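You operate a simulated robot arm through the tools that you are given. There is no shell and no other tool. Be economical: measure what you need, move in short steps, check, and stop when the job is done.

You run a simulated robot arm. Do the job below in one go: nothing can be reset, and whatever is moved stays where it is left.

TASK
Staple the cream sheaf and the white sheaf.
Fine: fingers out of the slot, then one staple each, in the corner; each goes back to its slot; leave the third.

Only the result counts: the job must be done as asked and must still hold three seconds after the hand-in. Knocking over, shifting, dropping, spilling or breaking anything else fails it.

THE ROBOT
A 6-joint arm with a two-finger parallel gripper, fixed in place. Base frame: the origin is at the foot of the arm, x ahead of it, y to its left, z up; the work surface is at about z = 738. Readings come in mm, degrees, newtons and seconds.
With the tool pointing down near the work surface it reaches from about 260 to 680 mm from the base axis. Its first joint turns from -66.0 to 66.0 degrees. Payload 2.9 kg.
The TCP is the grasp point between the finger pads, 30 mm short of the fingertips. In the tool frame z runs along the fingers and y along their closing line. The gripper opens to 110 mm. The fingers are 20 mm wide and 10 mm thick; the gripper's body (48 by 112 mm) begins 55 mm behind the TCP.
Orientation is told as [roll, pitch, yaw] about the base's x, y, z axes, in that order, counted from this pose: with the fingers straight down and closing along the base's y, the tool's x points along the base's -x, its y along +y and its z along -z.

THE INTERFACE
- The arm moves only by the tool apply_moves. Its arguments are lists of equal length, an entry for each row: "gripper": the opening, from 0 (shut) to 1 (fully open); "xyz": the shift along the tool's x, y, z in mm, a list of three; "rotation": the turn, a rotation vector about the tool's x, y, z in rad, a list of three. In form: {"gripper": [gripper, ...], "xyz": [[dx, dy, dz], ...], "rotation": [[wx, wy, wz], ...]}. A call has 1 to 8 rows; each row shifts and turns the commanded pose from where the row before left it, along the tool's axes as they then stand. Rows are played at 5 a second. More than 50 mm and 8.6 degrees between two rows, or a gripper value outside its range, and nothing of the call is played. A pose out of reach is approached as far as the arm can. The call stops where the force on the tool passes 40 N (or 10 N more than at its start, if that is more) or the arm is blocked; 0.2 s more then pass. Each finger travels about 108 mm/s and halts on what it meets, pressing with about 31 N; the grip force reading is that of the motor and also rises with nothing between the fingers. The clock runs only during rows and for 0.2 s after the last one: add rows that do not move to give the fingers time. It gives the time, the measured TCP pose, the force on the tool (base axes), the opening and the grip force at its end, in the units of the frame above (readings bear some noise).
- Cameras (640 x 400 px; columns grow to the right, rows downward): "scene" is fixed at [74.3, 429.2, 1388.8]; the picture's right is [-0.79, -0.61, 0.00], its down [-0.33, 0.42, -0.85] and it looks along [0.52, -0.67, -0.53] (base axes); focal length 319 px, centre (320, 200). "wrist" rides on the gripper at [-36, 0, -57] in the tool frame; the picture's right is [0.00, -1.00, 0.00], its down [0.97, 0.00, -0.24] and it looks along [0.24, 0.00, 0.97] (tool axes); focal length 218 px, centre (320, 200).
- get_image(camera): a new picture of that camera. No time passes.
- point_at(camera, pixels): for up to 12 pixels [column, row] of the newest picture of that camera ("zoom" is the newest enlarged one), the place [x, y, z] in the base frame of the surface seen there, good to about 2 mm. No time passes.
- enlarge(camera, box): a new picture of the part [left, top, right, bottom] of that camera's present view, enlarged. No time passes.
- job_done(): hands the job in; it is judged then, once.

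Work in short steps. Measure before you move; look again where a grasp or a placing could have gone wrong, and mend it. You have 80 turns and 54 pictures in all, those below and enlarged ones among them. Open the gripper and draw the arm clear of the work before you hand the job in, unless the task says otherwise; then end with one line.

The tools are called after "Request:" as name(argument=value, ...) on one line, values as JSON. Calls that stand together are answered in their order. apply_moves: Moves the arm, as the interface text tells. Its arguments: {"type":"object","properties":{"gripper":{"type":"array","items":{"type":"number"}},"xyz":{"type":"array","items":{"type":"array","items":{"type":"number"}}},"rotation":{"type":"array","items":{"type":"array","items":{"type":"number"}}}},"required":["gripper","xyz","rotation"]} The other tools are called the same way: get_image (camera) takes a picture; point_at (camera, pixels) gives the place of the surface under pixels of a picture; enlarge (camera, box) takes an enlarged picture of a part of a camera's view; job_done () hands the job in.

At the start:

```text
time_s: 0.0
ee_pos: [340.9, -93.1, 1126.9]
tool_rot: [0.0, 0.0, 0.0]
wrist_force: [0.0, -0.2, -1.6]
grip_width: 109.9
gripper_force: 0.1
```

scene: 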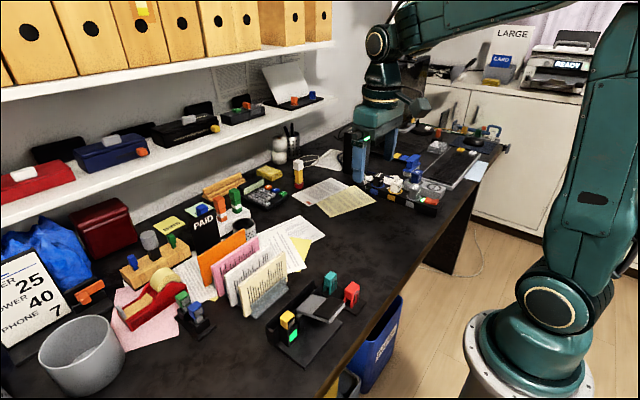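
wrist: 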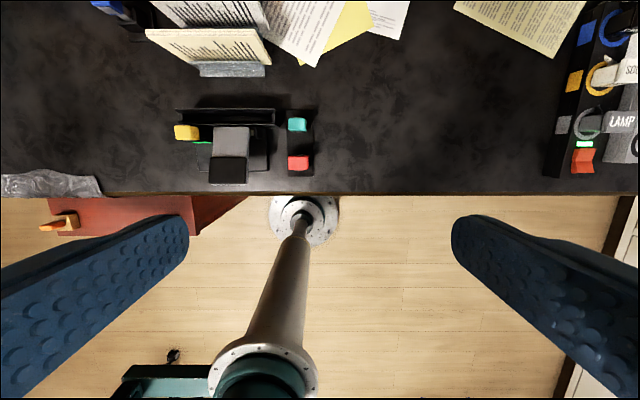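

I start by enlarging the scene around the sheaves (about 250,275) and the black device (about 310,320).

Request:
enlarge(camera="scene", box=[180, 210, 380, 370])

Request:
enlarge(camera="wrist", box=[130, 0, 370, 200])

```text
2.50 times, centred on (280, 290) of scene
```

zoom: 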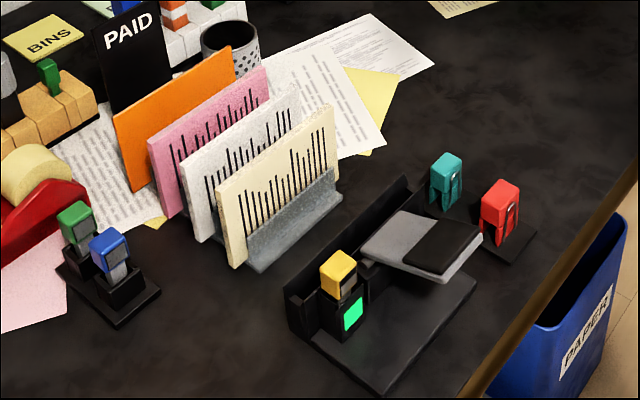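

```text
2.00 times, centred on (250, 100) of wrist
```

zoom: 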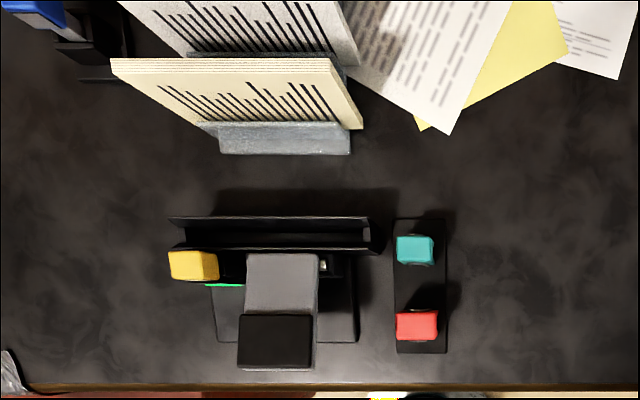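

The wrist zoom shows the device: a fence at the back, a grey arm with a black pad (275,340), a yellow block and green lamp, and two separate blocks on the right. I measure these.

Request:
point_at(camera="zoom", pixels=[[190, 262], [225, 284], [275, 340], [285, 280], [270, 220], [180, 220], [375, 240], [323, 264], [220, 335], [415, 245], [415, 322], [350, 335]])

Request:
point_at(camera="scene", pixels=[[260, 290], [285, 255], [247, 309], [313, 253], [316, 285], [238, 264], [300, 246], [222, 235], [257, 244], [275, 312], [232, 297], [210, 283]])

```text
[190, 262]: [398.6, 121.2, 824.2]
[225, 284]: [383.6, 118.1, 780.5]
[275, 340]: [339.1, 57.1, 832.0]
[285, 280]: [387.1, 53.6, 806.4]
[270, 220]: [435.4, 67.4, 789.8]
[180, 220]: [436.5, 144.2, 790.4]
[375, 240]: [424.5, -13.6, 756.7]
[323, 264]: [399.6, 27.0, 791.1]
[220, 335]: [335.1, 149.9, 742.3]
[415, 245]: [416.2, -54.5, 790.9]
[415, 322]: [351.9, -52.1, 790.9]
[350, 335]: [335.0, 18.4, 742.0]
```

```text
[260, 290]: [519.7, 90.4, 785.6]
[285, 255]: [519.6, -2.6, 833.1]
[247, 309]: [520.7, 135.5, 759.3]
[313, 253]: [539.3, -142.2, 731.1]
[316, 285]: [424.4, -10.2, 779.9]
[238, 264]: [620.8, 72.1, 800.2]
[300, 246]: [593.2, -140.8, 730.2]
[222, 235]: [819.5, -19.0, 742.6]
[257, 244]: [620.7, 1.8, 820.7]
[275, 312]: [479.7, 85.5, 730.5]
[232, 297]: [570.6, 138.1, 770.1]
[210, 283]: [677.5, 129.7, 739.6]
```

Cream stands at x≈520, white at 570, pink at 620. I go above the stapler for a close look.

Request:
apply_moves(gripper=[1, 1, 1, 1, 1], xyz=[[-16, 30, 34], [-16, 30, 34], [-16, 30, 34], [-16, 30, 34], [-16, 30, 34]], rotation=[[0, 0, 0], [0, 0, 0], [0, 0, 0], [0, 0, 0], [0, 0, 0]])

Request:
get_image(camera="wrist")

```text
time_s: 1.2
ee_pos: [421.7, 58.6, 956.9]
tool_rot: [0.1, 0.1, -0.1]
wrist_force: [0.4, 0.3, -0.8]
grip_width: 110.2
gripper_force: 0.1
```

```text
49 pictures are left
```

wrist: 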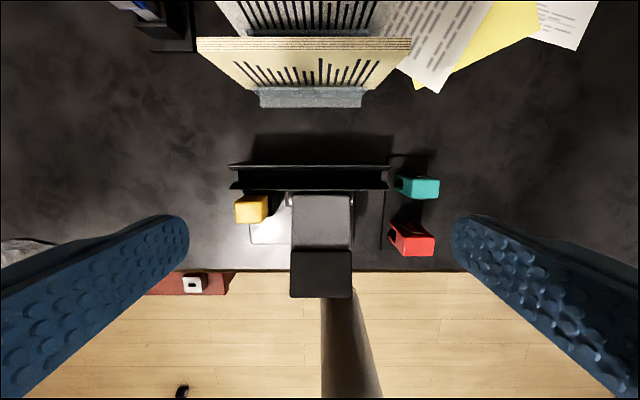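

I enlarge the stapler and the sheaves.

Request:
enlarge(camera="wrist", box=[220, 140, 460, 290])

Request:
enlarge(camera="scene", box=[255, 260, 365, 370])

```text
2.67 times, centred on (340, 215) of wrist
```

zoom: 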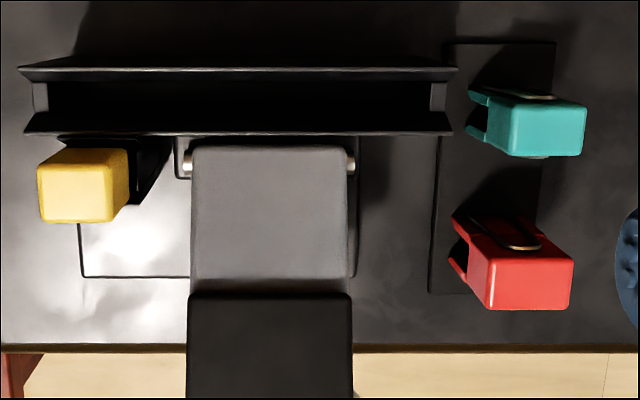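

```text
3.64 times, centred on (310, 315) of scene
```

zoom: 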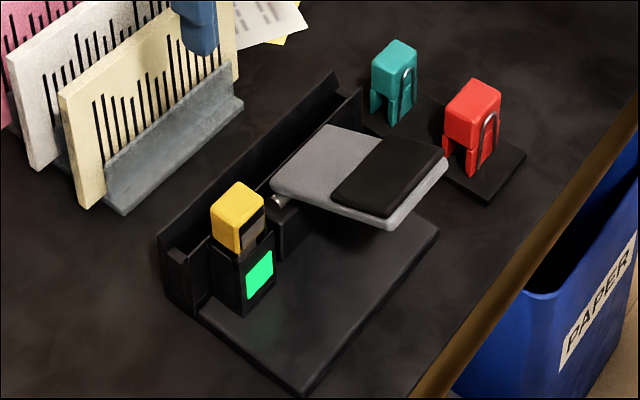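

Layout now reads: a trough with end stops, yellow staple head on its left end with green lamp, pressing pad in front. I measure the trough, stops, and the cream sheaf's edges.

Request:
point_at(camera="wrist", pixels=[[235, 176], [385, 176], [233, 184], [387, 184], [310, 166], [310, 186], [310, 176], [200, 40], [408, 41], [305, 39], [305, 48], [310, 97]])

Request:
point_at(camera="zoom", pixels=[[165, 240], [180, 255], [180, 272], [350, 88], [360, 95], [340, 105], [200, 295], [270, 215], [100, 200], [60, 92], [230, 75], [215, 90]])

Request:
enlarge(camera="wrist", box=[190, 0, 430, 150])

```text
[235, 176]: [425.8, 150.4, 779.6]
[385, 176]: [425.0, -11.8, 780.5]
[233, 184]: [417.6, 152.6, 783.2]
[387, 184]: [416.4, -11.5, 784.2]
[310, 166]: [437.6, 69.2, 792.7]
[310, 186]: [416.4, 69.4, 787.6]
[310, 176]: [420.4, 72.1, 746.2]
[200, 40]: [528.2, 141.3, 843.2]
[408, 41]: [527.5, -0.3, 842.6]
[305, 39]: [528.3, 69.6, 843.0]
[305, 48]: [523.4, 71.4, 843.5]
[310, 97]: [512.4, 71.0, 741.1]
```

```text
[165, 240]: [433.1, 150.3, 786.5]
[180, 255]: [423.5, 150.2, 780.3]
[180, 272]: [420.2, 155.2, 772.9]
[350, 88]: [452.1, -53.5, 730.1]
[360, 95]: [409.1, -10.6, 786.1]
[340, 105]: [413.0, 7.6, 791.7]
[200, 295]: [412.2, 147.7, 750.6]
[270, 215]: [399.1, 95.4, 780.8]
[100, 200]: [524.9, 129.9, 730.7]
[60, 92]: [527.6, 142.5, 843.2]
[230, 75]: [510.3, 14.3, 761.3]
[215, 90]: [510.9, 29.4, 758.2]
```

```text
2.67 times, centred on (310, 75) of wrist
```

zoom: 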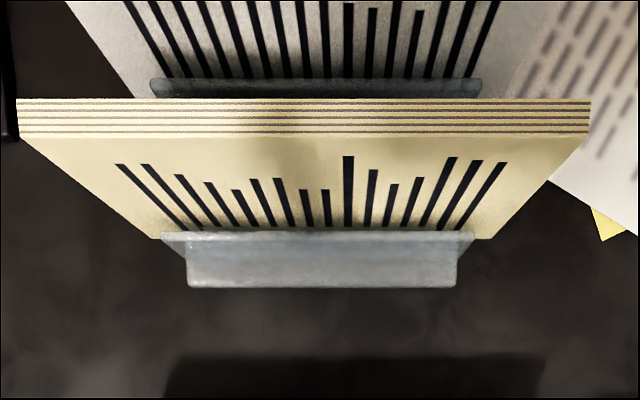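

Cream: x 521–530, y 0–142, top z 843; trough x≈416–437, stops at y≈147 and −8, floor ≈746. I turn the gripper 90° so it closes across the sheaf.

Request:
apply_moves(gripper=[1, 1, 1, 1, 0.5, 0.5, 0.35, 0.35], xyz=[[0, 0, 0], [0, 0, 0], [0, 0, 0], [0, 0, 0], [0, 0, 0], [0, 0, 0], [0, 0, 0], [0, 0, 0]], rotation=[[0, 0, 0.1428], [0, 0, 0.1428], [0, 0, 0.1428], [0, 0, 0.1428], [0, 0, 0.1428], [0, 0, 0.1428], [0, 0, 0.1428], [0, 0, 0.1428]])

Request:
apply_moves(gripper=[0.35, 0.35, 0.35, 0.35, 0.35, 0.35], xyz=[[0, 0, 0], [0, 0, 0], [0, 0, 0], [4, 35, 0], [4, 35, 0], [4, 34, 0]], rotation=[[0, 0, 0.1428], [0, 0, 0.1428], [0, 0, 0.1428], [0, 0, 0], [0, 0, 0], [0, 0, 0]])

Request:
get_image(camera="wrist")

```text
time_s: 3.0
ee_pos: [420.4, 58.2, 956.1]
tool_rot: [0.0, 0.0, -65.6]
wrist_force: [-0.1, -0.5, 0.2]
grip_width: 38.4
gripper_force: 0.1
```

```text
time_s: 4.4
ee_pos: [524.8, 70.0, 956.6]
tool_rot: [0.0, 0.1, -90.0]
wrist_force: [1.0, -0.1, 0.5]
grip_width: 38.6
gripper_force: 0.2
```

```text
45 pictures are left
```

wrist: 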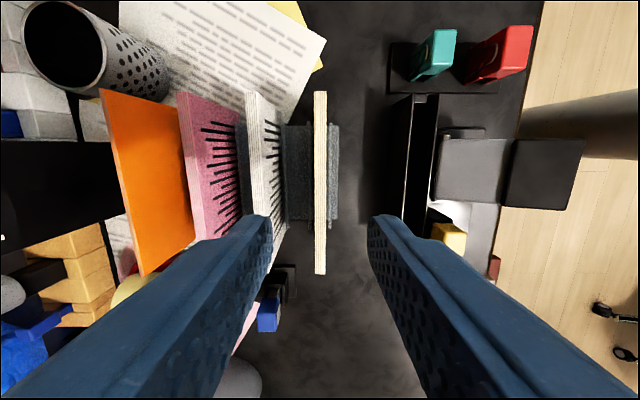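

The view is aligned: the cream edge lies at column 320, between the fingers. I measure cream, white and trough from here.

Request:
point_at(camera="wrist", pixels=[[320, 94], [320, 150], [320, 270], [251, 95], [253, 150], [185, 100], [190, 180], [415, 98], [400, 150], [432, 150], [415, 150], [418, 175]])

Request:
enlarge(camera="wrist", box=[220, 80, 460, 230])

```text
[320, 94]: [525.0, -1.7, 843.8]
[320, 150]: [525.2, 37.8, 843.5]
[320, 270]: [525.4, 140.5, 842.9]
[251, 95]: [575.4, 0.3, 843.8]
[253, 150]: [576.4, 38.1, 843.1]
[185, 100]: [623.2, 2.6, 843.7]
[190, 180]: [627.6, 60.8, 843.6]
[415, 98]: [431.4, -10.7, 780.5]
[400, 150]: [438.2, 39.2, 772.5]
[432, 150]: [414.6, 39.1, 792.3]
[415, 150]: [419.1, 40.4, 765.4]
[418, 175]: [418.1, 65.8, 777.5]
```

```text
2.67 times, centred on (340, 155) of wrist
```

zoom: 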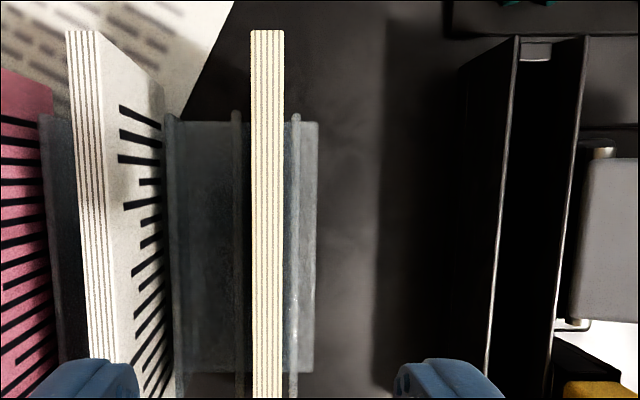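

I lower to TCP z≈846 (tips ~27 mm below the sheaf top) and close on the cream.

Request:
apply_moves(gripper=[0.35, 0.35, 0.35, 0.35], xyz=[[0, 0.5, 40], [0, 0, 40], [0, 0, 31], [0, 0, 0]], rotation=[[0, 0, 0], [0, 0, 0], [0, 0, 0], [0, 0, 0]])

Request:
apply_moves(gripper=[0.0, 0.0, 0.0, 0.0], xyz=[[0, 0, 0], [0, 0, 0], [0, 0, 0], [0, 0, 0]], rotation=[[0, 0, 0], [0, 0, 0], [0, 0, 0], [0, 0, 0]])

```text
time_s: 5.4
ee_pos: [524.5, 70.9, 845.3]
tool_rot: [0.1, 0.0, -90.0]
wrist_force: [0.0, -0.3, -0.1]
grip_width: 38.7
gripper_force: 0.0
```

```text
time_s: 6.4
ee_pos: [524.8, 69.0, 845.1]
tool_rot: [-0.1, 0.0, -90.0]
wrist_force: [-0.5, -0.5, 0.1]
grip_width: 8.3
gripper_force: 31.4
```

Gripped (8.3 mm). I lift 110 mm and look.

Request:
apply_moves(gripper=[0, 0, 0, 0], xyz=[[0, 0, -20], [0, 0, -40], [0, 0, -50], [0, 0, 0]], rotation=[[0, 0, 0], [0, 0, 0], [0, 0, 0], [0, 0, 0]])

Request:
get_image(camera="scene")

Request:
get_image(camera="wrist")

```text
time_s: 7.4
ee_pos: [525.0, 71.2, 955.5]
tool_rot: [0.0, 0.0, -90.0]
wrist_force: [0.5, 0.0, -0.3]
grip_width: 8.6
gripper_force: 31.1
```

```text
43 pictures are left
```

scene: 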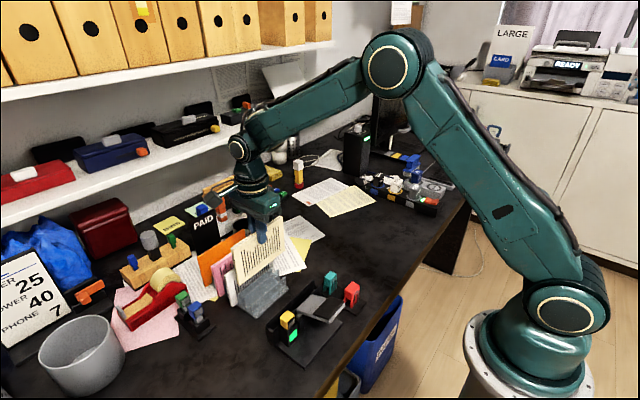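

```text
42 pictures are left
```

wrist: 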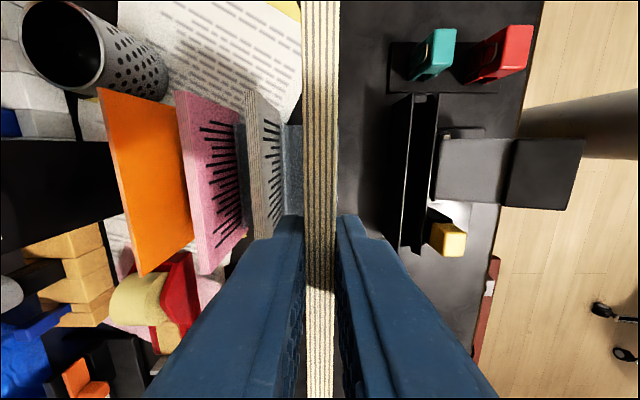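

The sheaf hangs straight. I enlarge the trough to find its inner faces.

Request:
enlarge(camera="wrist", box=[370, 85, 470, 265])

Request:
enlarge(camera="scene", box=[260, 265, 350, 345])

```text
2.22 times, centred on (420, 175) of wrist
```

zoom: 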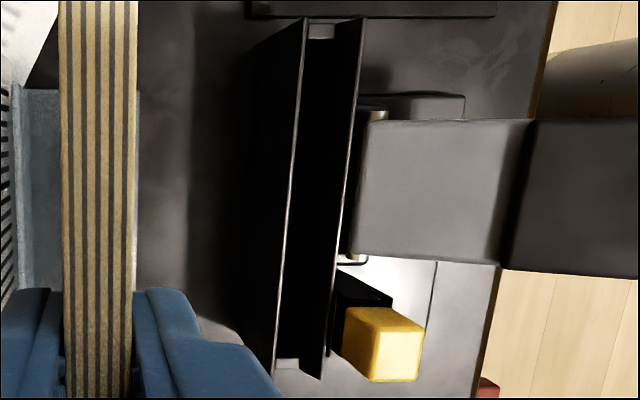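

```text
5.00 times, centred on (305, 305) of scene
```

zoom: 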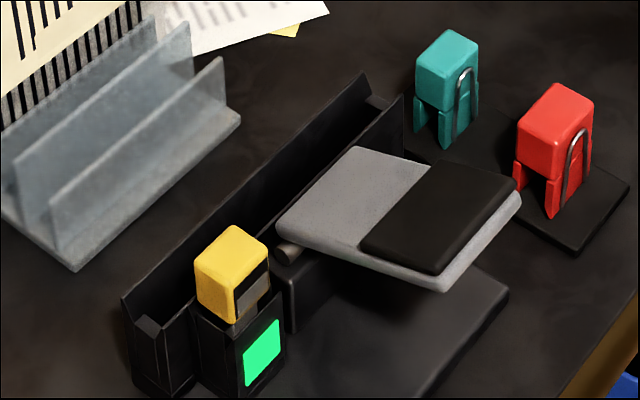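

I measure the stops' edges to find the channel's centre line.

Request:
point_at(camera="wrist", pixels=[[415.5, 98.5], [420, 98.5], [425.5, 98.5], [420, 102], [420, 110], [412, 110], [428, 110], [406, 249], [402, 249]])

Request:
point_at(camera="zoom", pixels=[[370, 97], [378, 101], [386, 105], [136, 322], [148, 325], [158, 330], [150, 345], [360, 78], [402, 98], [124, 300], [165, 330]])

```text
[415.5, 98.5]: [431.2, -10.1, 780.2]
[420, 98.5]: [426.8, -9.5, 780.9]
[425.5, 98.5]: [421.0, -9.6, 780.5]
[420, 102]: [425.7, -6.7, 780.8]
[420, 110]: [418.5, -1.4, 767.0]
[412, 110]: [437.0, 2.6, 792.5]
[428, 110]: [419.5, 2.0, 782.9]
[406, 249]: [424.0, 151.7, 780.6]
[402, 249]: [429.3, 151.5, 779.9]
```

```text
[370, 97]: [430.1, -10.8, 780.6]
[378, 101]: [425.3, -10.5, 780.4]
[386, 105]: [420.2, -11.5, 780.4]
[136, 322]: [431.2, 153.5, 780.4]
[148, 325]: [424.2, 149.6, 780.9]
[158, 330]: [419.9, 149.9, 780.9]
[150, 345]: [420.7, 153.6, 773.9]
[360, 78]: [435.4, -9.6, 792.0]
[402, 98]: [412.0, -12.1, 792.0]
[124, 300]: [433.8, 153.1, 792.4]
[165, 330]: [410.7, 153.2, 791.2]
```

Channel centre ≈ x 425, inner stops ≈ −7 and 148. I carry the sheaf over it and lower into the flare.

Request:
apply_moves(gripper=[0, 0, 0, 0], xyz=[[1, -34, 0], [1, -34, 0], [0, -32, 0], [0, 0, 0]], rotation=[[0, 0, 0], [0, 0, 0], [0, 0, 0], [0, 0, 0]])

Request:
get_image(camera="wrist")

```text
time_s: 8.4
ee_pos: [424.3, 71.9, 954.5]
tool_rot: [0.1, 0.0, -90.0]
wrist_force: [0.1, -0.3, -0.8]
grip_width: 8.7
gripper_force: 30.9
```

```text
39 pictures are left
```

wrist: 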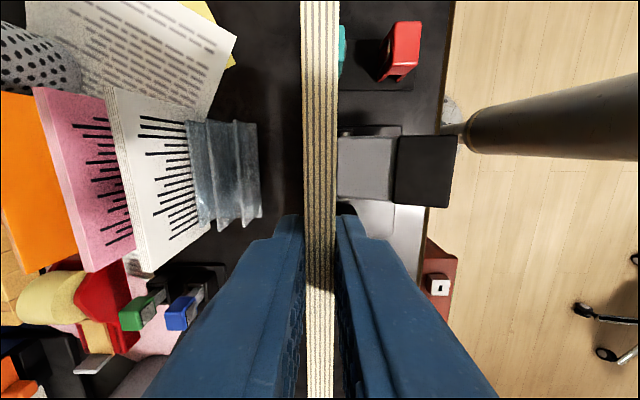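

Aligned over the trough. I lower 55 mm, then check before entering.

Request:
apply_moves(gripper=[0, 0, 0], xyz=[[0, 0.5, 30], [0, 0, 25], [0, 0, 0]], rotation=[[0, 0, 0], [0, 0, 0], [0, 0, 0]])

Request:
enlarge(camera="scene", box=[240, 230, 360, 350])

```text
time_s: 9.2
ee_pos: [425.1, 72.2, 900.0]
tool_rot: [0.0, 0.0, -90.0]
wrist_force: [-0.4, 1.8, -1.6]
grip_width: 8.4
gripper_force: 31.2
```

```text
3.33 times, centred on (300, 290) of scene
```

zoom: 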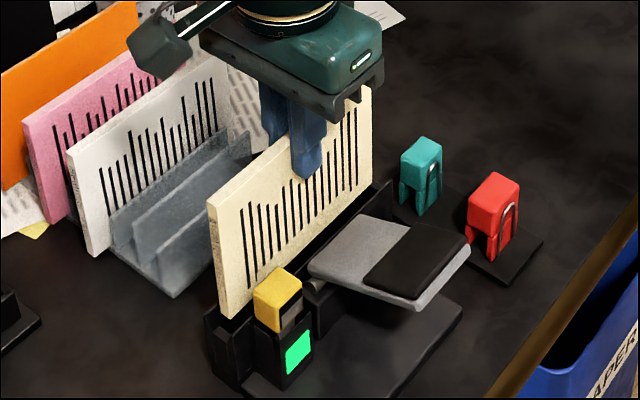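

The sheaf's bottom is just over the trough with both ends inside the stops. I lower further in small steps.

Request:
apply_moves(gripper=[0, 0, 0, 0, 0, 0], xyz=[[0, 0, 12], [0, 0, 12], [0, 0, 10], [0, 0, 8], [0, 0, 3], [0, 0, 0]], rotation=[[0, 0, 0], [0, 0, 0], [0, 0, 0], [0, 0, 0], [0, 0, 0], [0, 0, 0]])

```text
time_s: 10.6
ee_pos: [426.3, 72.9, 855.4]
tool_rot: [0.1, 0.1, -90.0]
wrist_force: [-0.3, -1.0, -2.1]
grip_width: 8.5
gripper_force: 30.7
```

No contact yet (z 855). I slide it towards the left stop in small steps to feel for it.

Request:
apply_moves(gripper=[0, 0, 0, 0, 0], xyz=[[1.5, 0, 0], [1.5, 0, 0], [1, 0, 0], [1, 0, 0], [0, 0, 0]], rotation=[[0, 0, 0], [0, 0, 0], [0, 0, 0], [0, 0, 0], [0, 0, 0]])

Request:
enlarge(camera="scene", box=[260, 270, 330, 340])

```text
time_s: 11.8
ee_pos: [425.2, 75.5, 854.5]
tool_rot: [0.1, -0.3, -90.2]
wrist_force: [-2.2, -20.1, 6.5]
grip_width: 8.4
gripper_force: 30.5
```

```text
5.71 times, centred on (295, 305) of scene
```

zoom: 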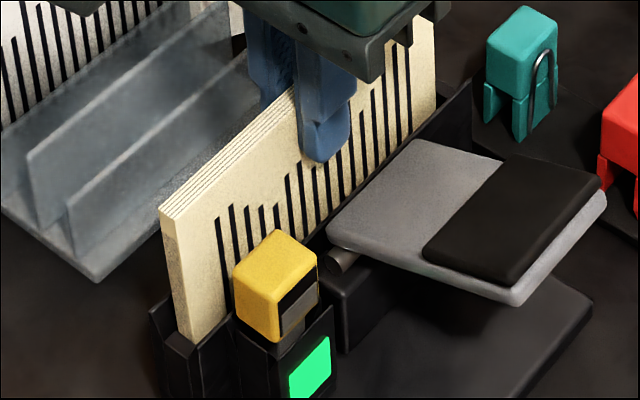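

The −20 N in y shows contact with the left stop. I back off 1 mm and lower to the floor.

Request:
apply_moves(gripper=[0, 0, 0, 0, 0, 0], xyz=[[-1.2, 0, 0], [0, 0, 2], [0, 0, 2], [0, 0, 2], [0, 0, 1.5], [0, 0, 0]], rotation=[[0, 0, 0], [0, 0, 0], [0, 0, 0], [0, 0, 0], [0, 0, 0], [0, 0, 0]])

```text
time_s: 13.2
ee_pos: [426.5, 77.1, 848.0]
tool_rot: [0.2, 0.1, -89.9]
wrist_force: [-1.4, -8.4, 31.6]
grip_width: 8.3
gripper_force: 31.2
```

Floor contact (31 N up). I ease up 0.7 mm, open to ~30 mm and rise.

Request:
apply_moves(gripper=[0, 0.28, 0.28, 0.28], xyz=[[0, 0, -0.7], [0, 0, 0], [0, 0, 0], [0, 0, 0]], rotation=[[0, 0, 0], [0, 0, 0], [0, 0, 0], [0, 0, 0]])

Request:
apply_moves(gripper=[0.28, 0.28, 0.28, 0.28], xyz=[[0, 0, -15], [0, 0, -30], [0, 0, -40], [0, 0, 0]], rotation=[[0, 0, 0], [0, 0, 0], [0, 0, 0], [0, 0, 0]])

Request:
get_image(camera="wrist")

Request:
enlarge(camera="scene", box=[250, 260, 350, 350])

```text
time_s: 14.2
ee_pos: [425.6, 76.4, 848.5]
tool_rot: [0.0, -0.1, -90.0]
wrist_force: [-0.4, 0.4, -0.5]
grip_width: 31.1
gripper_force: 0.0
```

```text
time_s: 15.2
ee_pos: [425.2, 76.8, 933.1]
tool_rot: [0.0, 0.0, -90.0]
wrist_force: [0.5, -0.1, 0.0]
grip_width: 31.1
gripper_force: 0.0
```

```text
36 pictures are left
```

wrist: 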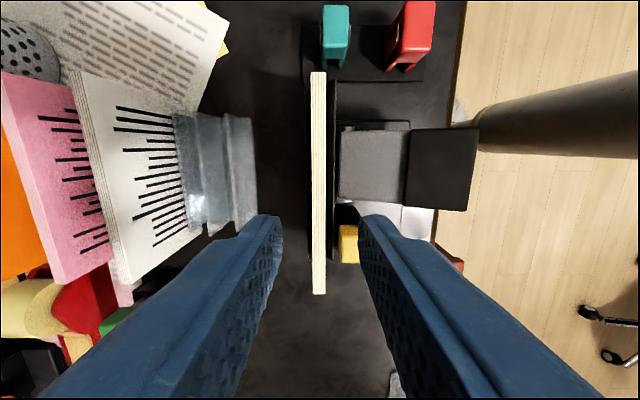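

```text
4.44 times, centred on (300, 305) of scene
```

zoom: 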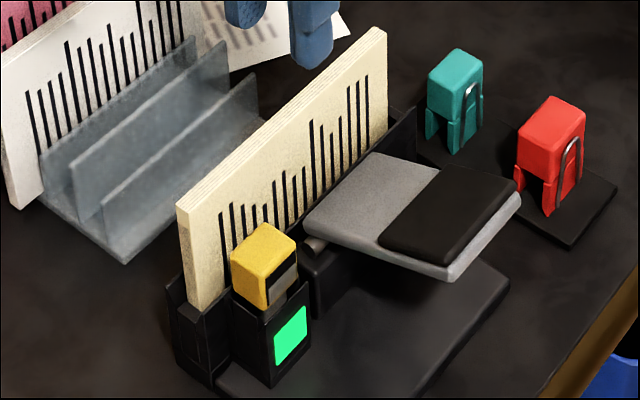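

Cream sits against the left stop; lamp green. I close the fingers and move above the pad at (338,57), tips well above it.

Request:
apply_moves(gripper=[0.1, 0, 0, 0, 0], xyz=[[-7, -29, 0], [-7, -29, 0], [-6, -29, 0], [0, 0, 30], [0, 0, 20]], rotation=[[0, 0, 0], [0, 0, 0], [0, 0, 0], [0, 0, 0], [0, 0, 0]])

Request:
get_image(camera="wrist")

Request:
enlarge(camera="scene", box=[250, 240, 370, 350])

```text
time_s: 16.4
ee_pos: [338.9, 56.5, 882.5]
tool_rot: [0.1, -0.1, -90.1]
wrist_force: [-0.5, 0.6, 0.0]
grip_width: 0.0
gripper_force: 30.5
```

```text
34 pictures are left
```

wrist: 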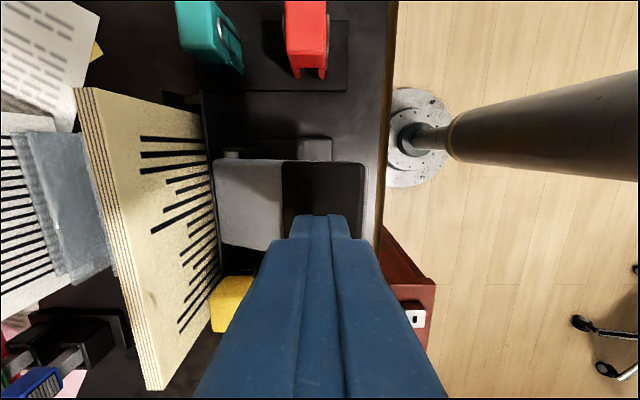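

```text
3.64 times, centred on (310, 295) of scene
```

zoom: 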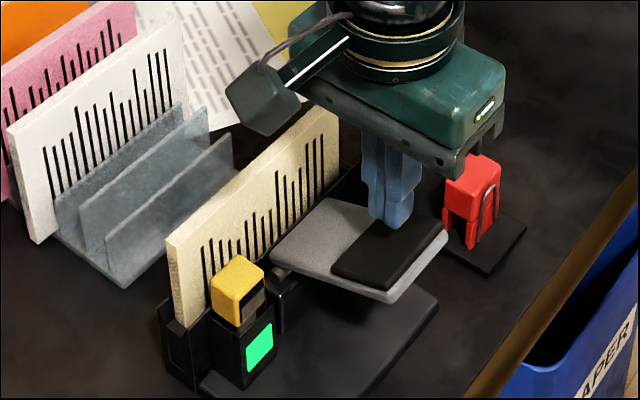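

Tips are centred over the black pad. I press down in steps.

Request:
apply_moves(gripper=[0, 0, 0, 0, 0, 0], xyz=[[0, 0, 15], [0, 0, 5], [0, 0, 4], [0, 0, 4], [0, 0, 4], [0, 0, 0]], rotation=[[0, 0, 0], [0, 0, 0], [0, 0, 0], [0, 0, 0], [0, 0, 0], [0, 0, 0]])

Request:
enlarge(camera="scene", box=[250, 240, 370, 350])

```text
time_s: 17.8
ee_pos: [337.2, 55.6, 851.5]
tool_rot: [-0.1, 0.0, -89.9]
wrist_force: [-10.1, 0.2, 14.3]
grip_width: 0.0
gripper_force: 31.3
```

```text
3.64 times, centred on (310, 295) of scene
```

zoom: 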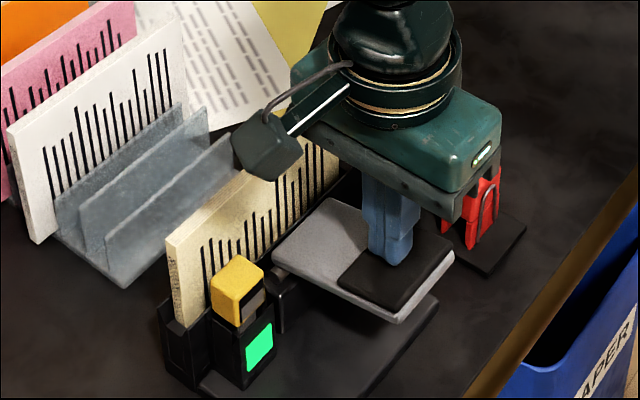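

The lever moves with 14 N. I keep pressing.

Request:
apply_moves(gripper=[0, 0, 0, 0, 0, 0], xyz=[[0, 0, 4], [0, 0, 4], [0, 0, 4], [0, 0, 3], [0, 0, 3], [0, 0, 0]], rotation=[[0, 0, 0], [0, 0, 0], [0, 0, 0], [0, 0, 0], [0, 0, 0], [0, 0, 0]])

Request:
enlarge(camera="scene", box=[250, 240, 370, 350])

```text
time_s: 18.8
ee_pos: [336.8, 55.6, 838.3]
tool_rot: [-0.4, 0.0, -90.0]
wrist_force: [-5.2, -1.1, 18.5]
grip_width: 0.0
gripper_force: 31.4
stopped in row 4: the force on the tool passed its limit (the readings are from after the stop); the commanded pose is now the measured one
```

```text
3.64 times, centred on (310, 295) of scene
```

zoom: 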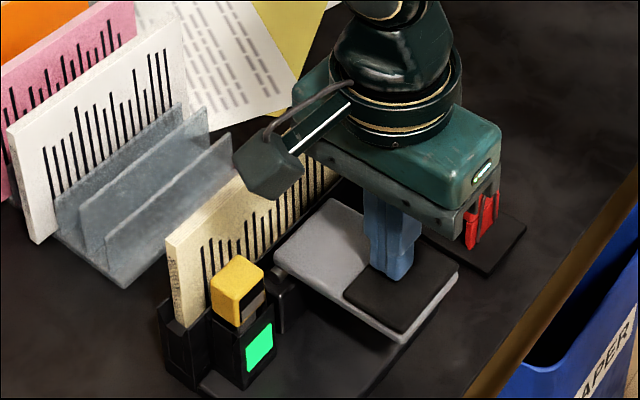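

The force limit tripped at z≈838, the end of the lever's travel. I rise and inspect the lever, lamp and corner.

Request:
apply_moves(gripper=[0, 0, 0, 0, 0], xyz=[[0, 0, -8], [0, 0, -20], [0, 0, -40], [0, 0, -30], [0, 0, 0]], rotation=[[0, 0, 0], [0, 0, 0], [0, 0, 0], [0, 0, 0], [0, 0, 0]])

Request:
enlarge(camera="scene", box=[260, 270, 330, 340])

Request:
get_image(camera="wrist")

```text
time_s: 20.0
ee_pos: [338.6, 56.5, 936.0]
tool_rot: [-0.3, -0.1, -89.9]
wrist_force: [-0.3, -0.4, 0.3]
grip_width: 0.1
gripper_force: 31.0
```

```text
5.71 times, centred on (295, 305) of scene
```

zoom: 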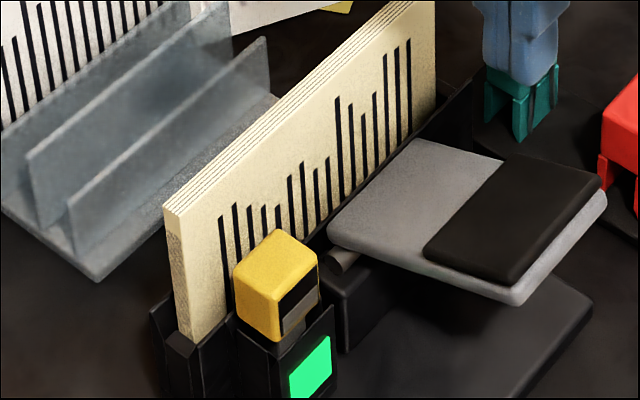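

```text
29 pictures are left
```

wrist: 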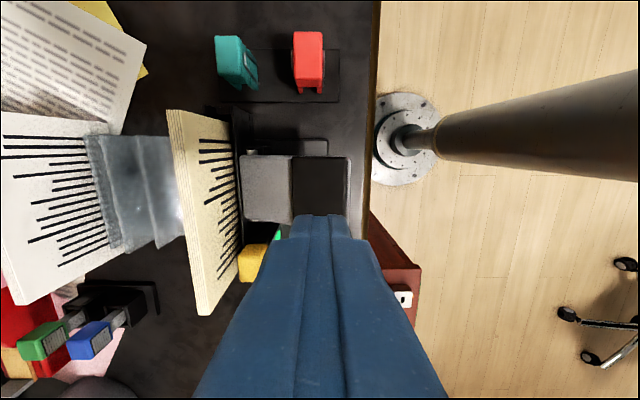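

Lever is back up, lamp green. I return to the sheaf to lift it and inspect the corner.

Request:
apply_moves(gripper=[0.35, 0.35, 0.35, 0.35, 0.35, 0.35], xyz=[[7, 29, 0], [7, 29, 0], [6, 29, 0], [0, 0, 45], [0, 0, 43], [0, 0, 0]], rotation=[[0, 0, 0], [0, 0, 0], [0, 0, 0], [0, 0, 0], [0, 0, 0], [0, 0, 0]])

Request:
apply_moves(gripper=[0, 0, 0, 0, 0, 0, 0, 0], xyz=[[0, 0, 0], [0, 0, 0], [0, 0, 0], [0, 0, -15], [0, 0, -30], [0, 0, -45], [0, 0, -20], [0, 0, 0]], rotation=[[0, 0, 0], [0, 0, 0], [0, 0, 0], [0, 0, 0], [0, 0, 0], [0, 0, 0], [0, 0, 0], [0, 0, 0]])

Request:
enlarge(camera="scene", box=[230, 210, 350, 340])

```text
time_s: 21.4
ee_pos: [424.8, 76.2, 847.0]
tool_rot: [-0.3, 0.0, -89.8]
wrist_force: [-0.5, 0.1, 0.8]
grip_width: 38.5
gripper_force: 0.0
```

```text
time_s: 23.2
ee_pos: [424.4, 75.7, 958.0]
tool_rot: [-0.4, 0.0, -90.1]
wrist_force: [0.5, -0.2, -0.3]
grip_width: 8.6
gripper_force: 31.0
```

```text
3.08 times, centred on (290, 275) of scene
```

zoom: 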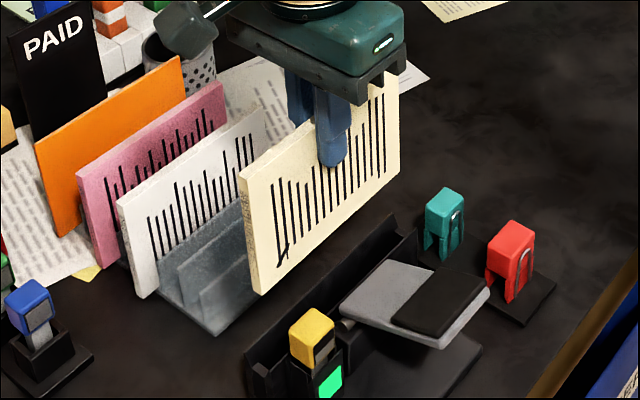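

A mark appears at the lower left corner, around scene (278,294); I enlarge it.

Request:
enlarge(camera="scene", box=[255, 275, 300, 310])

```text
11.43 times, centred on (278, 292) of scene
```

zoom: 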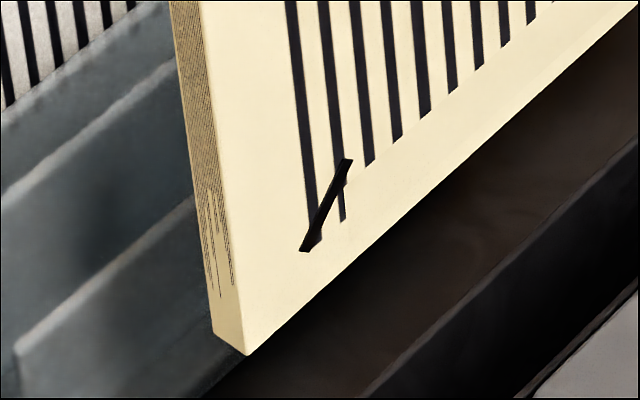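

One staple is visible in the corner. I carry the cream back over its slot and measure its ends.

Request:
apply_moves(gripper=[0, 0, 0, 0], xyz=[[-2, 34, 0], [-2, 34, 0], [-2, 33, 0], [0, 0, 0]], rotation=[[0, 0, 0], [0, 0, 0], [0, 0, 0], [0, 0, 0]])

Request:
get_image(camera="scene")

Request:
enlarge(camera="scene", box=[215, 205, 325, 325])

```text
time_s: 24.2
ee_pos: [525.4, 69.9, 956.1]
tool_rot: [-0.4, 0.0, -90.0]
wrist_force: [0.2, 0.1, -1.6]
grip_width: 8.4
gripper_force: 31.6
```

```text
26 pictures are left
```

scene: 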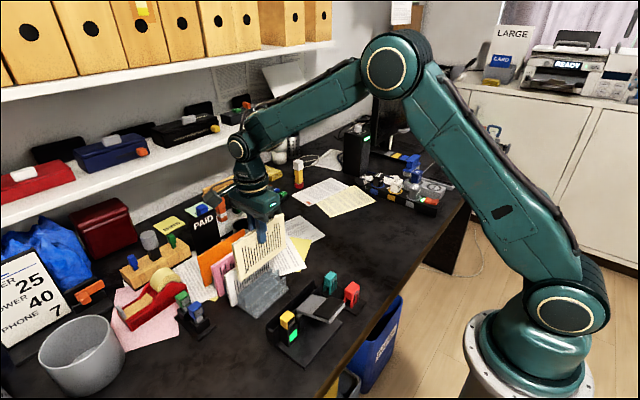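

```text
3.33 times, centred on (270, 265) of scene
```

zoom: 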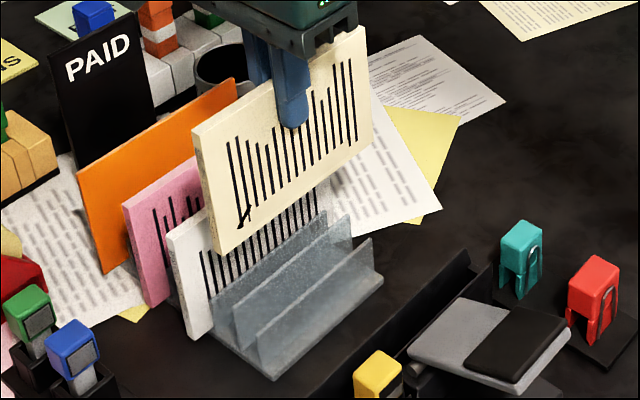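

I check the sheaf's corner positions.

Request:
point_at(camera="zoom", pixels=[[196, 130], [364, 30], [217, 250], [370, 125], [297, 300], [345, 262], [275, 335], [350, 225]])

```text
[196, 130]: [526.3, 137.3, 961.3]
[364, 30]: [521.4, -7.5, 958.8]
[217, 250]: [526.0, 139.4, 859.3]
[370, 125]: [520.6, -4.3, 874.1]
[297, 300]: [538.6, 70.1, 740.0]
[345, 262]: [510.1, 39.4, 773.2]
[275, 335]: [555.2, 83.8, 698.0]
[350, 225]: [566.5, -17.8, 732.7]
```

The sheaf sits ~3 mm towards −y and ~3 mm higher in the grip than before. I correct y and lower in steps to its slot.

Request:
apply_moves(gripper=[0, 0, 0, 0, 0], xyz=[[2.5, 0.5, 0], [0, 0, 30], [0, 0, 30], [0, 0, 10], [0, 0, 0]], rotation=[[0, 0, 0], [0, 0, 0], [0, 0, 0], [0, 0, 0], [0, 0, 0]])

Request:
enlarge(camera="scene", box=[215, 225, 315, 335])

```text
time_s: 25.4
ee_pos: [526.1, 73.3, 885.4]
tool_rot: [-0.3, 0.0, -89.9]
wrist_force: [0.0, 0.6, -1.4]
grip_width: 8.6
gripper_force: 30.8
```

```text
3.64 times, centred on (265, 280) of scene
```

zoom: 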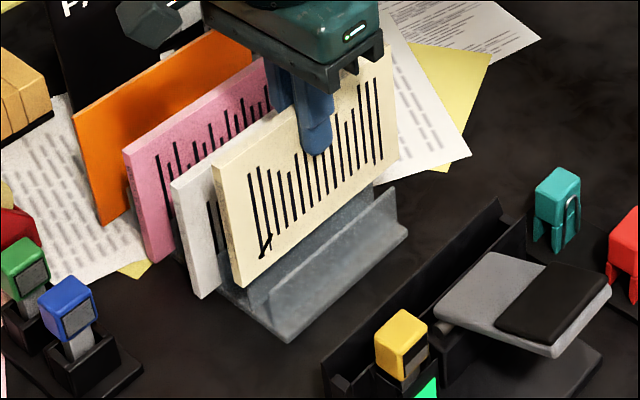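

Bottom edge is entering behind the front rail. I continue down with small steps.

Request:
apply_moves(gripper=[0, 0, 0, 0, 0, 0], xyz=[[0, 0, 12], [0, 0, 12], [0, 0, 10], [0, 0, 6], [0, 0, 3], [0, 0, 0]], rotation=[[0, 0, 0], [0, 0, 0], [0, 0, 0], [0, 0, 0], [0, 0, 0], [0, 0, 0]])

Request:
enlarge(camera="scene", box=[215, 225, 315, 335])

```text
time_s: 26.8
ee_pos: [526.4, 72.0, 843.3]
tool_rot: [-0.4, -0.1, -89.9]
wrist_force: [0.0, 0.4, -0.5]
grip_width: 8.5
gripper_force: 31.2
```

```text
3.64 times, centred on (265, 280) of scene
```

zoom: 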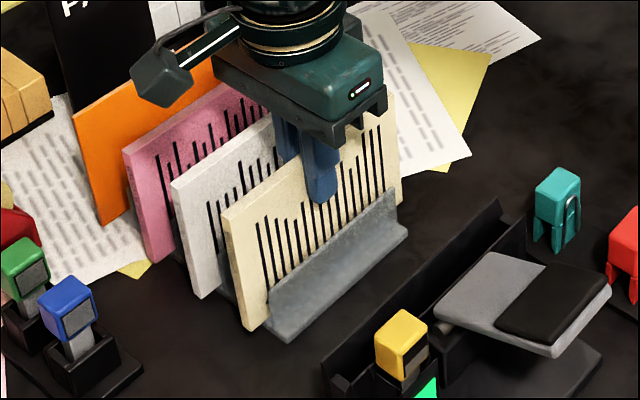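

It slid in with no force. I seat it with 1 mm steps.

Request:
apply_moves(gripper=[0, 0, 0, 0, 0], xyz=[[0, 0, 1], [0, 0, 1], [0, 0, 1], [0, 0, 1], [0, 0, 0]], rotation=[[0, 0, 0], [0, 0, 0], [0, 0, 0], [0, 0, 0], [0, 0, 0]])

```text
time_s: 28.0
ee_pos: [526.3, 72.4, 838.5]
tool_rot: [-0.4, 0.1, -90.0]
wrist_force: [0.5, -0.5, -0.9]
grip_width: 8.6
gripper_force: 30.8
```

Request:
apply_moves(gripper=[0, 0, 0, 0, 0], xyz=[[0, 0, 1], [0, 0, 1], [0, 0, 1], [0, 0, 0], [0, 0, 0]], rotation=[[0, 0, 0], [0, 0, 0], [0, 0, 0], [0, 0, 0], [0, 0, 0]])

Request:
enlarge(camera="scene", box=[235, 270, 295, 325])

```text
time_s: 29.2
ee_pos: [526.1, 72.4, 837.0]
tool_rot: [0.0, -0.1, -90.0]
wrist_force: [-5.2, -1.9, 32.1]
grip_width: 8.6
gripper_force: 31.4
```

```text
7.27 times, centred on (265, 298) of scene
```

zoom: 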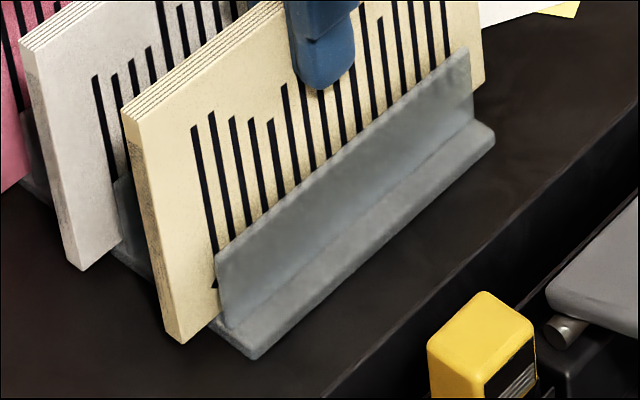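

Seated on the floor (32 N). I ease up, open slightly, and rise.

Request:
apply_moves(gripper=[0, 0.28, 0.28, 0.28], xyz=[[0, 0, -1], [0, 0, 0], [0, 0, 0], [0, 0, 0]], rotation=[[0, 0, 0], [0, 0, 0], [0, 0, 0], [0, 0, 0]])

Request:
apply_moves(gripper=[0.28, 0.28, 0.28, 0.28, 0.28], xyz=[[0, 0, -15], [0, 0, -35], [0, 0, -40], [0, 0, -30], [0, 0, 0]], rotation=[[0, 0, 0], [0, 0, 0], [0, 0, 0], [0, 0, 0], [0, 0, 0]])

Request:
get_image(camera="wrist")

```text
time_s: 30.2
ee_pos: [525.1, 72.6, 837.5]
tool_rot: [-0.4, 0.1, -89.9]
wrist_force: [-0.4, 0.3, -0.1]
grip_width: 30.7
gripper_force: 0.0
```

```text
time_s: 31.4
ee_pos: [527.0, 73.4, 957.2]
tool_rot: [-0.4, 0.0, -90.1]
wrist_force: [0.3, 0.0, 1.5]
grip_width: 30.8
gripper_force: 0.1
```

```text
21 pictures are left
```

wrist: 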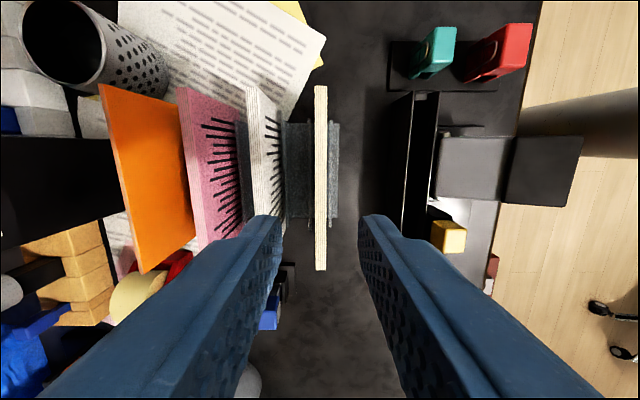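

Cream is back in place. I measure its position and the white's, then move above the white.

Request:
point_at(camera="wrist", pixels=[[320, 89], [320, 268], [250, 90], [252, 120], [258, 120], [262, 200], [256, 200]])

Request:
apply_moves(gripper=[0.28, 0.28, 0.28], xyz=[[-1, 25, 0], [-1, 24, 0], [0, 0, 0]], rotation=[[0, 0.006, 0], [0, 0, 0], [0, 0, 0]])

Request:
get_image(camera="wrist")

```text
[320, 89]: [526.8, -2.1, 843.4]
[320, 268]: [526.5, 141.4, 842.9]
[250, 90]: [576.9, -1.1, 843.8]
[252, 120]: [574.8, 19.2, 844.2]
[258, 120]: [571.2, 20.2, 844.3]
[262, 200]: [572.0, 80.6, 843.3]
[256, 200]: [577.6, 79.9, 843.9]
```

```text
time_s: 32.2
ee_pos: [576.0, 70.1, 956.6]
tool_rot: [-0.3, 0.3, -90.0]
wrist_force: [-0.6, -0.1, 0.5]
grip_width: 31.0
gripper_force: 0.1
```

```text
20 pictures are left
```

wrist: 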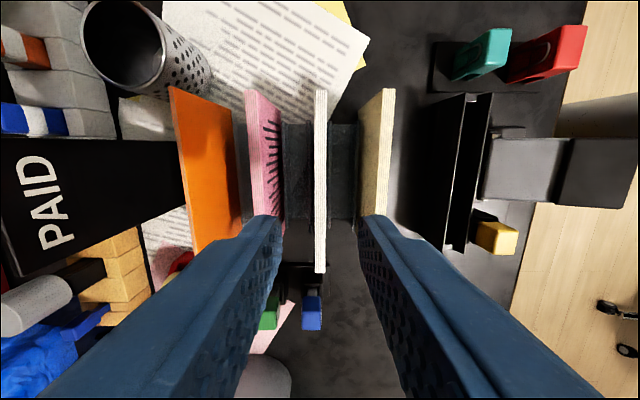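

White is centred at column 320 with clear gaps to its neighbours. I lower and grip it.

Request:
apply_moves(gripper=[0.28, 0.28, 0.28, 0.28], xyz=[[0, -1, 40], [0, 0, 40], [0, 0, 31], [0, 0, 0]], rotation=[[0, 0, 0], [0, 0, 0], [0, 0, 0], [0, 0, 0]])

Request:
apply_moves(gripper=[0.0, 0.0, 0.0, 0.0], xyz=[[0, 0, 0], [0, 0, 0], [0, 0, 0], [0, 0, 0]], rotation=[[0, 0, 0], [0, 0, 0], [0, 0, 0], [0, 0, 0]])

Request:
apply_moves(gripper=[0, 0, 0, 0, 0], xyz=[[0, 0, -20], [0, 0, -40], [0, 0, -50], [0, 0, -20], [0, 0, 0]], rotation=[[0, 0, 0], [0, 0, 0], [0, 0, 0], [0, 0, 0], [0, 0, 0]])

Request:
get_image(camera="scene")

```text
time_s: 33.2
ee_pos: [575.0, 72.5, 846.0]
tool_rot: [-0.4, 0.3, -90.0]
wrist_force: [-0.8, 0.1, 0.2]
grip_width: 30.8
gripper_force: 0.0
```

```text
time_s: 34.2
ee_pos: [574.4, 70.4, 846.8]
tool_rot: [-0.4, 0.3, -90.0]
wrist_force: [0.3, -0.6, 0.6]
grip_width: 8.4
gripper_force: 31.2
```

```text
time_s: 35.4
ee_pos: [574.8, 70.3, 976.4]
tool_rot: [-0.4, 0.4, -90.1]
wrist_force: [0.0, 0.2, -2.2]
grip_width: 8.5
gripper_force: 30.5
```

```text
19 pictures are left
```

scene: 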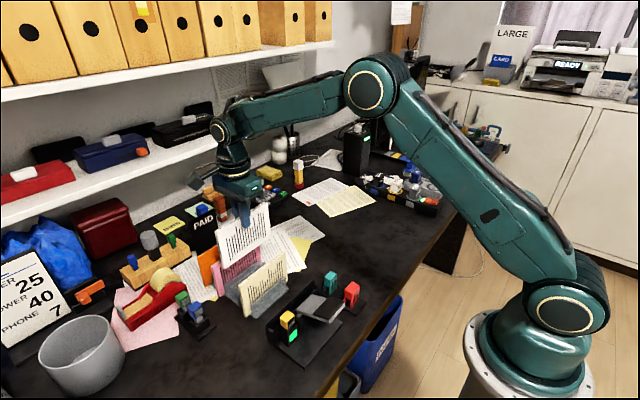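

White is held at its centre. I carry it over the trough and lower to just above it.

Request:
apply_moves(gripper=[0, 0, 0, 0, 0, 0, 0], xyz=[[0.5, -38, 0], [0.5, -38, 0], [0, -37, 0], [0, -37, 0], [0, 0, 40], [0, 0, 30], [0, 0, 0]], rotation=[[0, 0, 0], [0, 0, 0], [0, 0, 0], [0, 0, 0], [0, 0, 0], [0, 0, 0], [0, 0, 0]])

Request:
enlarge(camera="scene", box=[240, 240, 350, 350])

```text
time_s: 37.0
ee_pos: [424.1, 70.0, 907.7]
tool_rot: [-0.4, 0.3, -89.9]
wrist_force: [0.9, -0.1, -1.4]
grip_width: 8.3
gripper_force: 30.3
```

```text
3.64 times, centred on (295, 295) of scene
```

zoom: 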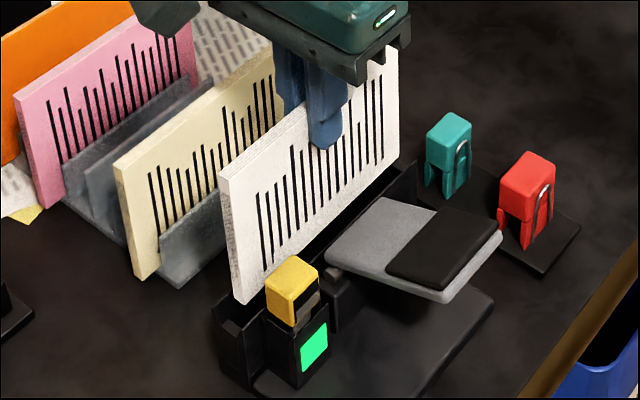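

Above the trough. I lower by ~51 mm with a 1 mm x correction.

Request:
apply_moves(gripper=[0, 0, 0, 0, 0, 0, 0], xyz=[[1, 1, 8], [0, 0, 12], [0, 0, 12], [0, 0, 10], [0, 0, 7], [0, 0, 2], [0, 0, 0]], rotation=[[0, 0, 0], [0, 0, 0], [0, 0, 0], [0, 0, 0], [0, 0, 0], [0, 0, 0], [0, 0, 0]])

Request:
apply_moves(gripper=[0, 0, 0, 0, 0, 0], xyz=[[1.5, 0, 0], [1.5, 0, 0], [1, 0, 0], [1, 0, 0], [0, 0, 0], [0, 0, 0]], rotation=[[0, 0, 0], [0, 0, 0], [0, 0, 0], [0, 0, 0], [0, 0, 0], [0, 0, 0]])

```text
time_s: 38.6
ee_pos: [425.4, 72.9, 855.7]
tool_rot: [-0.4, 0.4, -90.0]
wrist_force: [-0.4, 0.0, -2.0]
grip_width: 8.3
gripper_force: 31.1
```

```text
time_s: 40.0
ee_pos: [424.2, 75.4, 856.6]
tool_rot: [-0.3, 0.1, -90.2]
wrist_force: [-0.3, -20.1, 6.4]
grip_width: 8.4
gripper_force: 31.5
```

Contact with the left stop again (−20 N in y). I back off 1.2 mm and lower to the floor.

Request:
apply_moves(gripper=[0, 0, 0, 0, 0, 0], xyz=[[-1.2, 0, 0], [0, 0, 2], [0, 0, 2], [0, 0, 1.5], [0, 0, 1.5], [0, 0, 0]], rotation=[[0, 0, 0], [0, 0, 0], [0, 0, 0], [0, 0, 0], [0, 0, 0], [0, 0, 0]])

```text
time_s: 41.4
ee_pos: [424.5, 77.5, 850.8]
tool_rot: [-0.2, 0.5, -89.9]
wrist_force: [-2.8, -5.7, 31.7]
grip_width: 8.6
gripper_force: 30.8
```

On the floor (32 N). I ease, release, rise, and go to above the pad with closed fingers.

Request:
apply_moves(gripper=[0, 0.28, 0.28, 0.28], xyz=[[0, 0, -0.7], [0, 0, 0], [0, 0, 0], [0, 0, 0]], rotation=[[0, 0, 0], [0, 0, 0], [0, 0, 0], [0, 0, 0]])

Request:
apply_moves(gripper=[0.28, 0.28, 0.28, 0.28], xyz=[[0, 0, -15], [0, 0, -30], [0, 0, -40], [0, 0, 0]], rotation=[[0, 0, 0], [0, 0, 0], [0, 0, 0], [0, 0, 0]])

Request:
apply_moves(gripper=[0.1, 0, 0, 0, 0], xyz=[[-7, -29, 0], [-7, -29, 0], [-6, -28, 0], [0, 0, 30], [0, 0, 23]], rotation=[[0, 0, 0], [0, 0, 0], [0, 0, 0], [0, 0, 0], [0, 0, 0]])

Request:
enlarge(camera="scene", box=[250, 240, 370, 350])

```text
time_s: 42.4
ee_pos: [425.4, 77.8, 850.2]
tool_rot: [-0.3, 0.2, -89.9]
wrist_force: [-0.2, -0.5, 0.5]
grip_width: 30.6
gripper_force: 0.1
```

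```text
time_s: 43.4
ee_pos: [425.2, 76.0, 935.0]
tool_rot: [-0.3, 0.3, -90.0]
wrist_force: [-0.2, -0.6, 0.5]
grip_width: 31.0
gripper_force: 0.2
```

```text
time_s: 44.6
ee_pos: [337.6, 56.3, 882.3]
tool_rot: [-0.3, 0.3, -90.0]
wrist_force: [-0.9, -0.2, -0.3]
grip_width: 0.0
gripper_force: 30.5
```

```text
3.64 times, centred on (310, 295) of scene
```

zoom: 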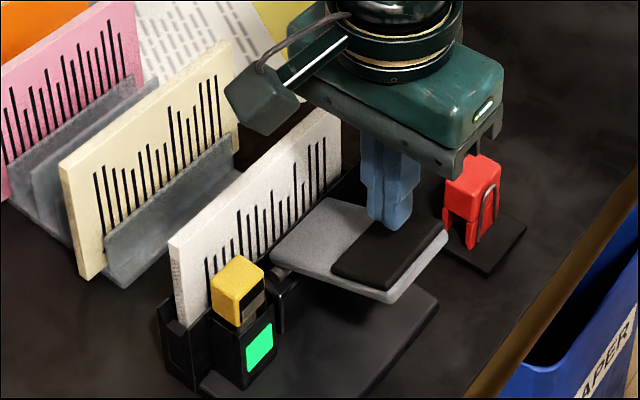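

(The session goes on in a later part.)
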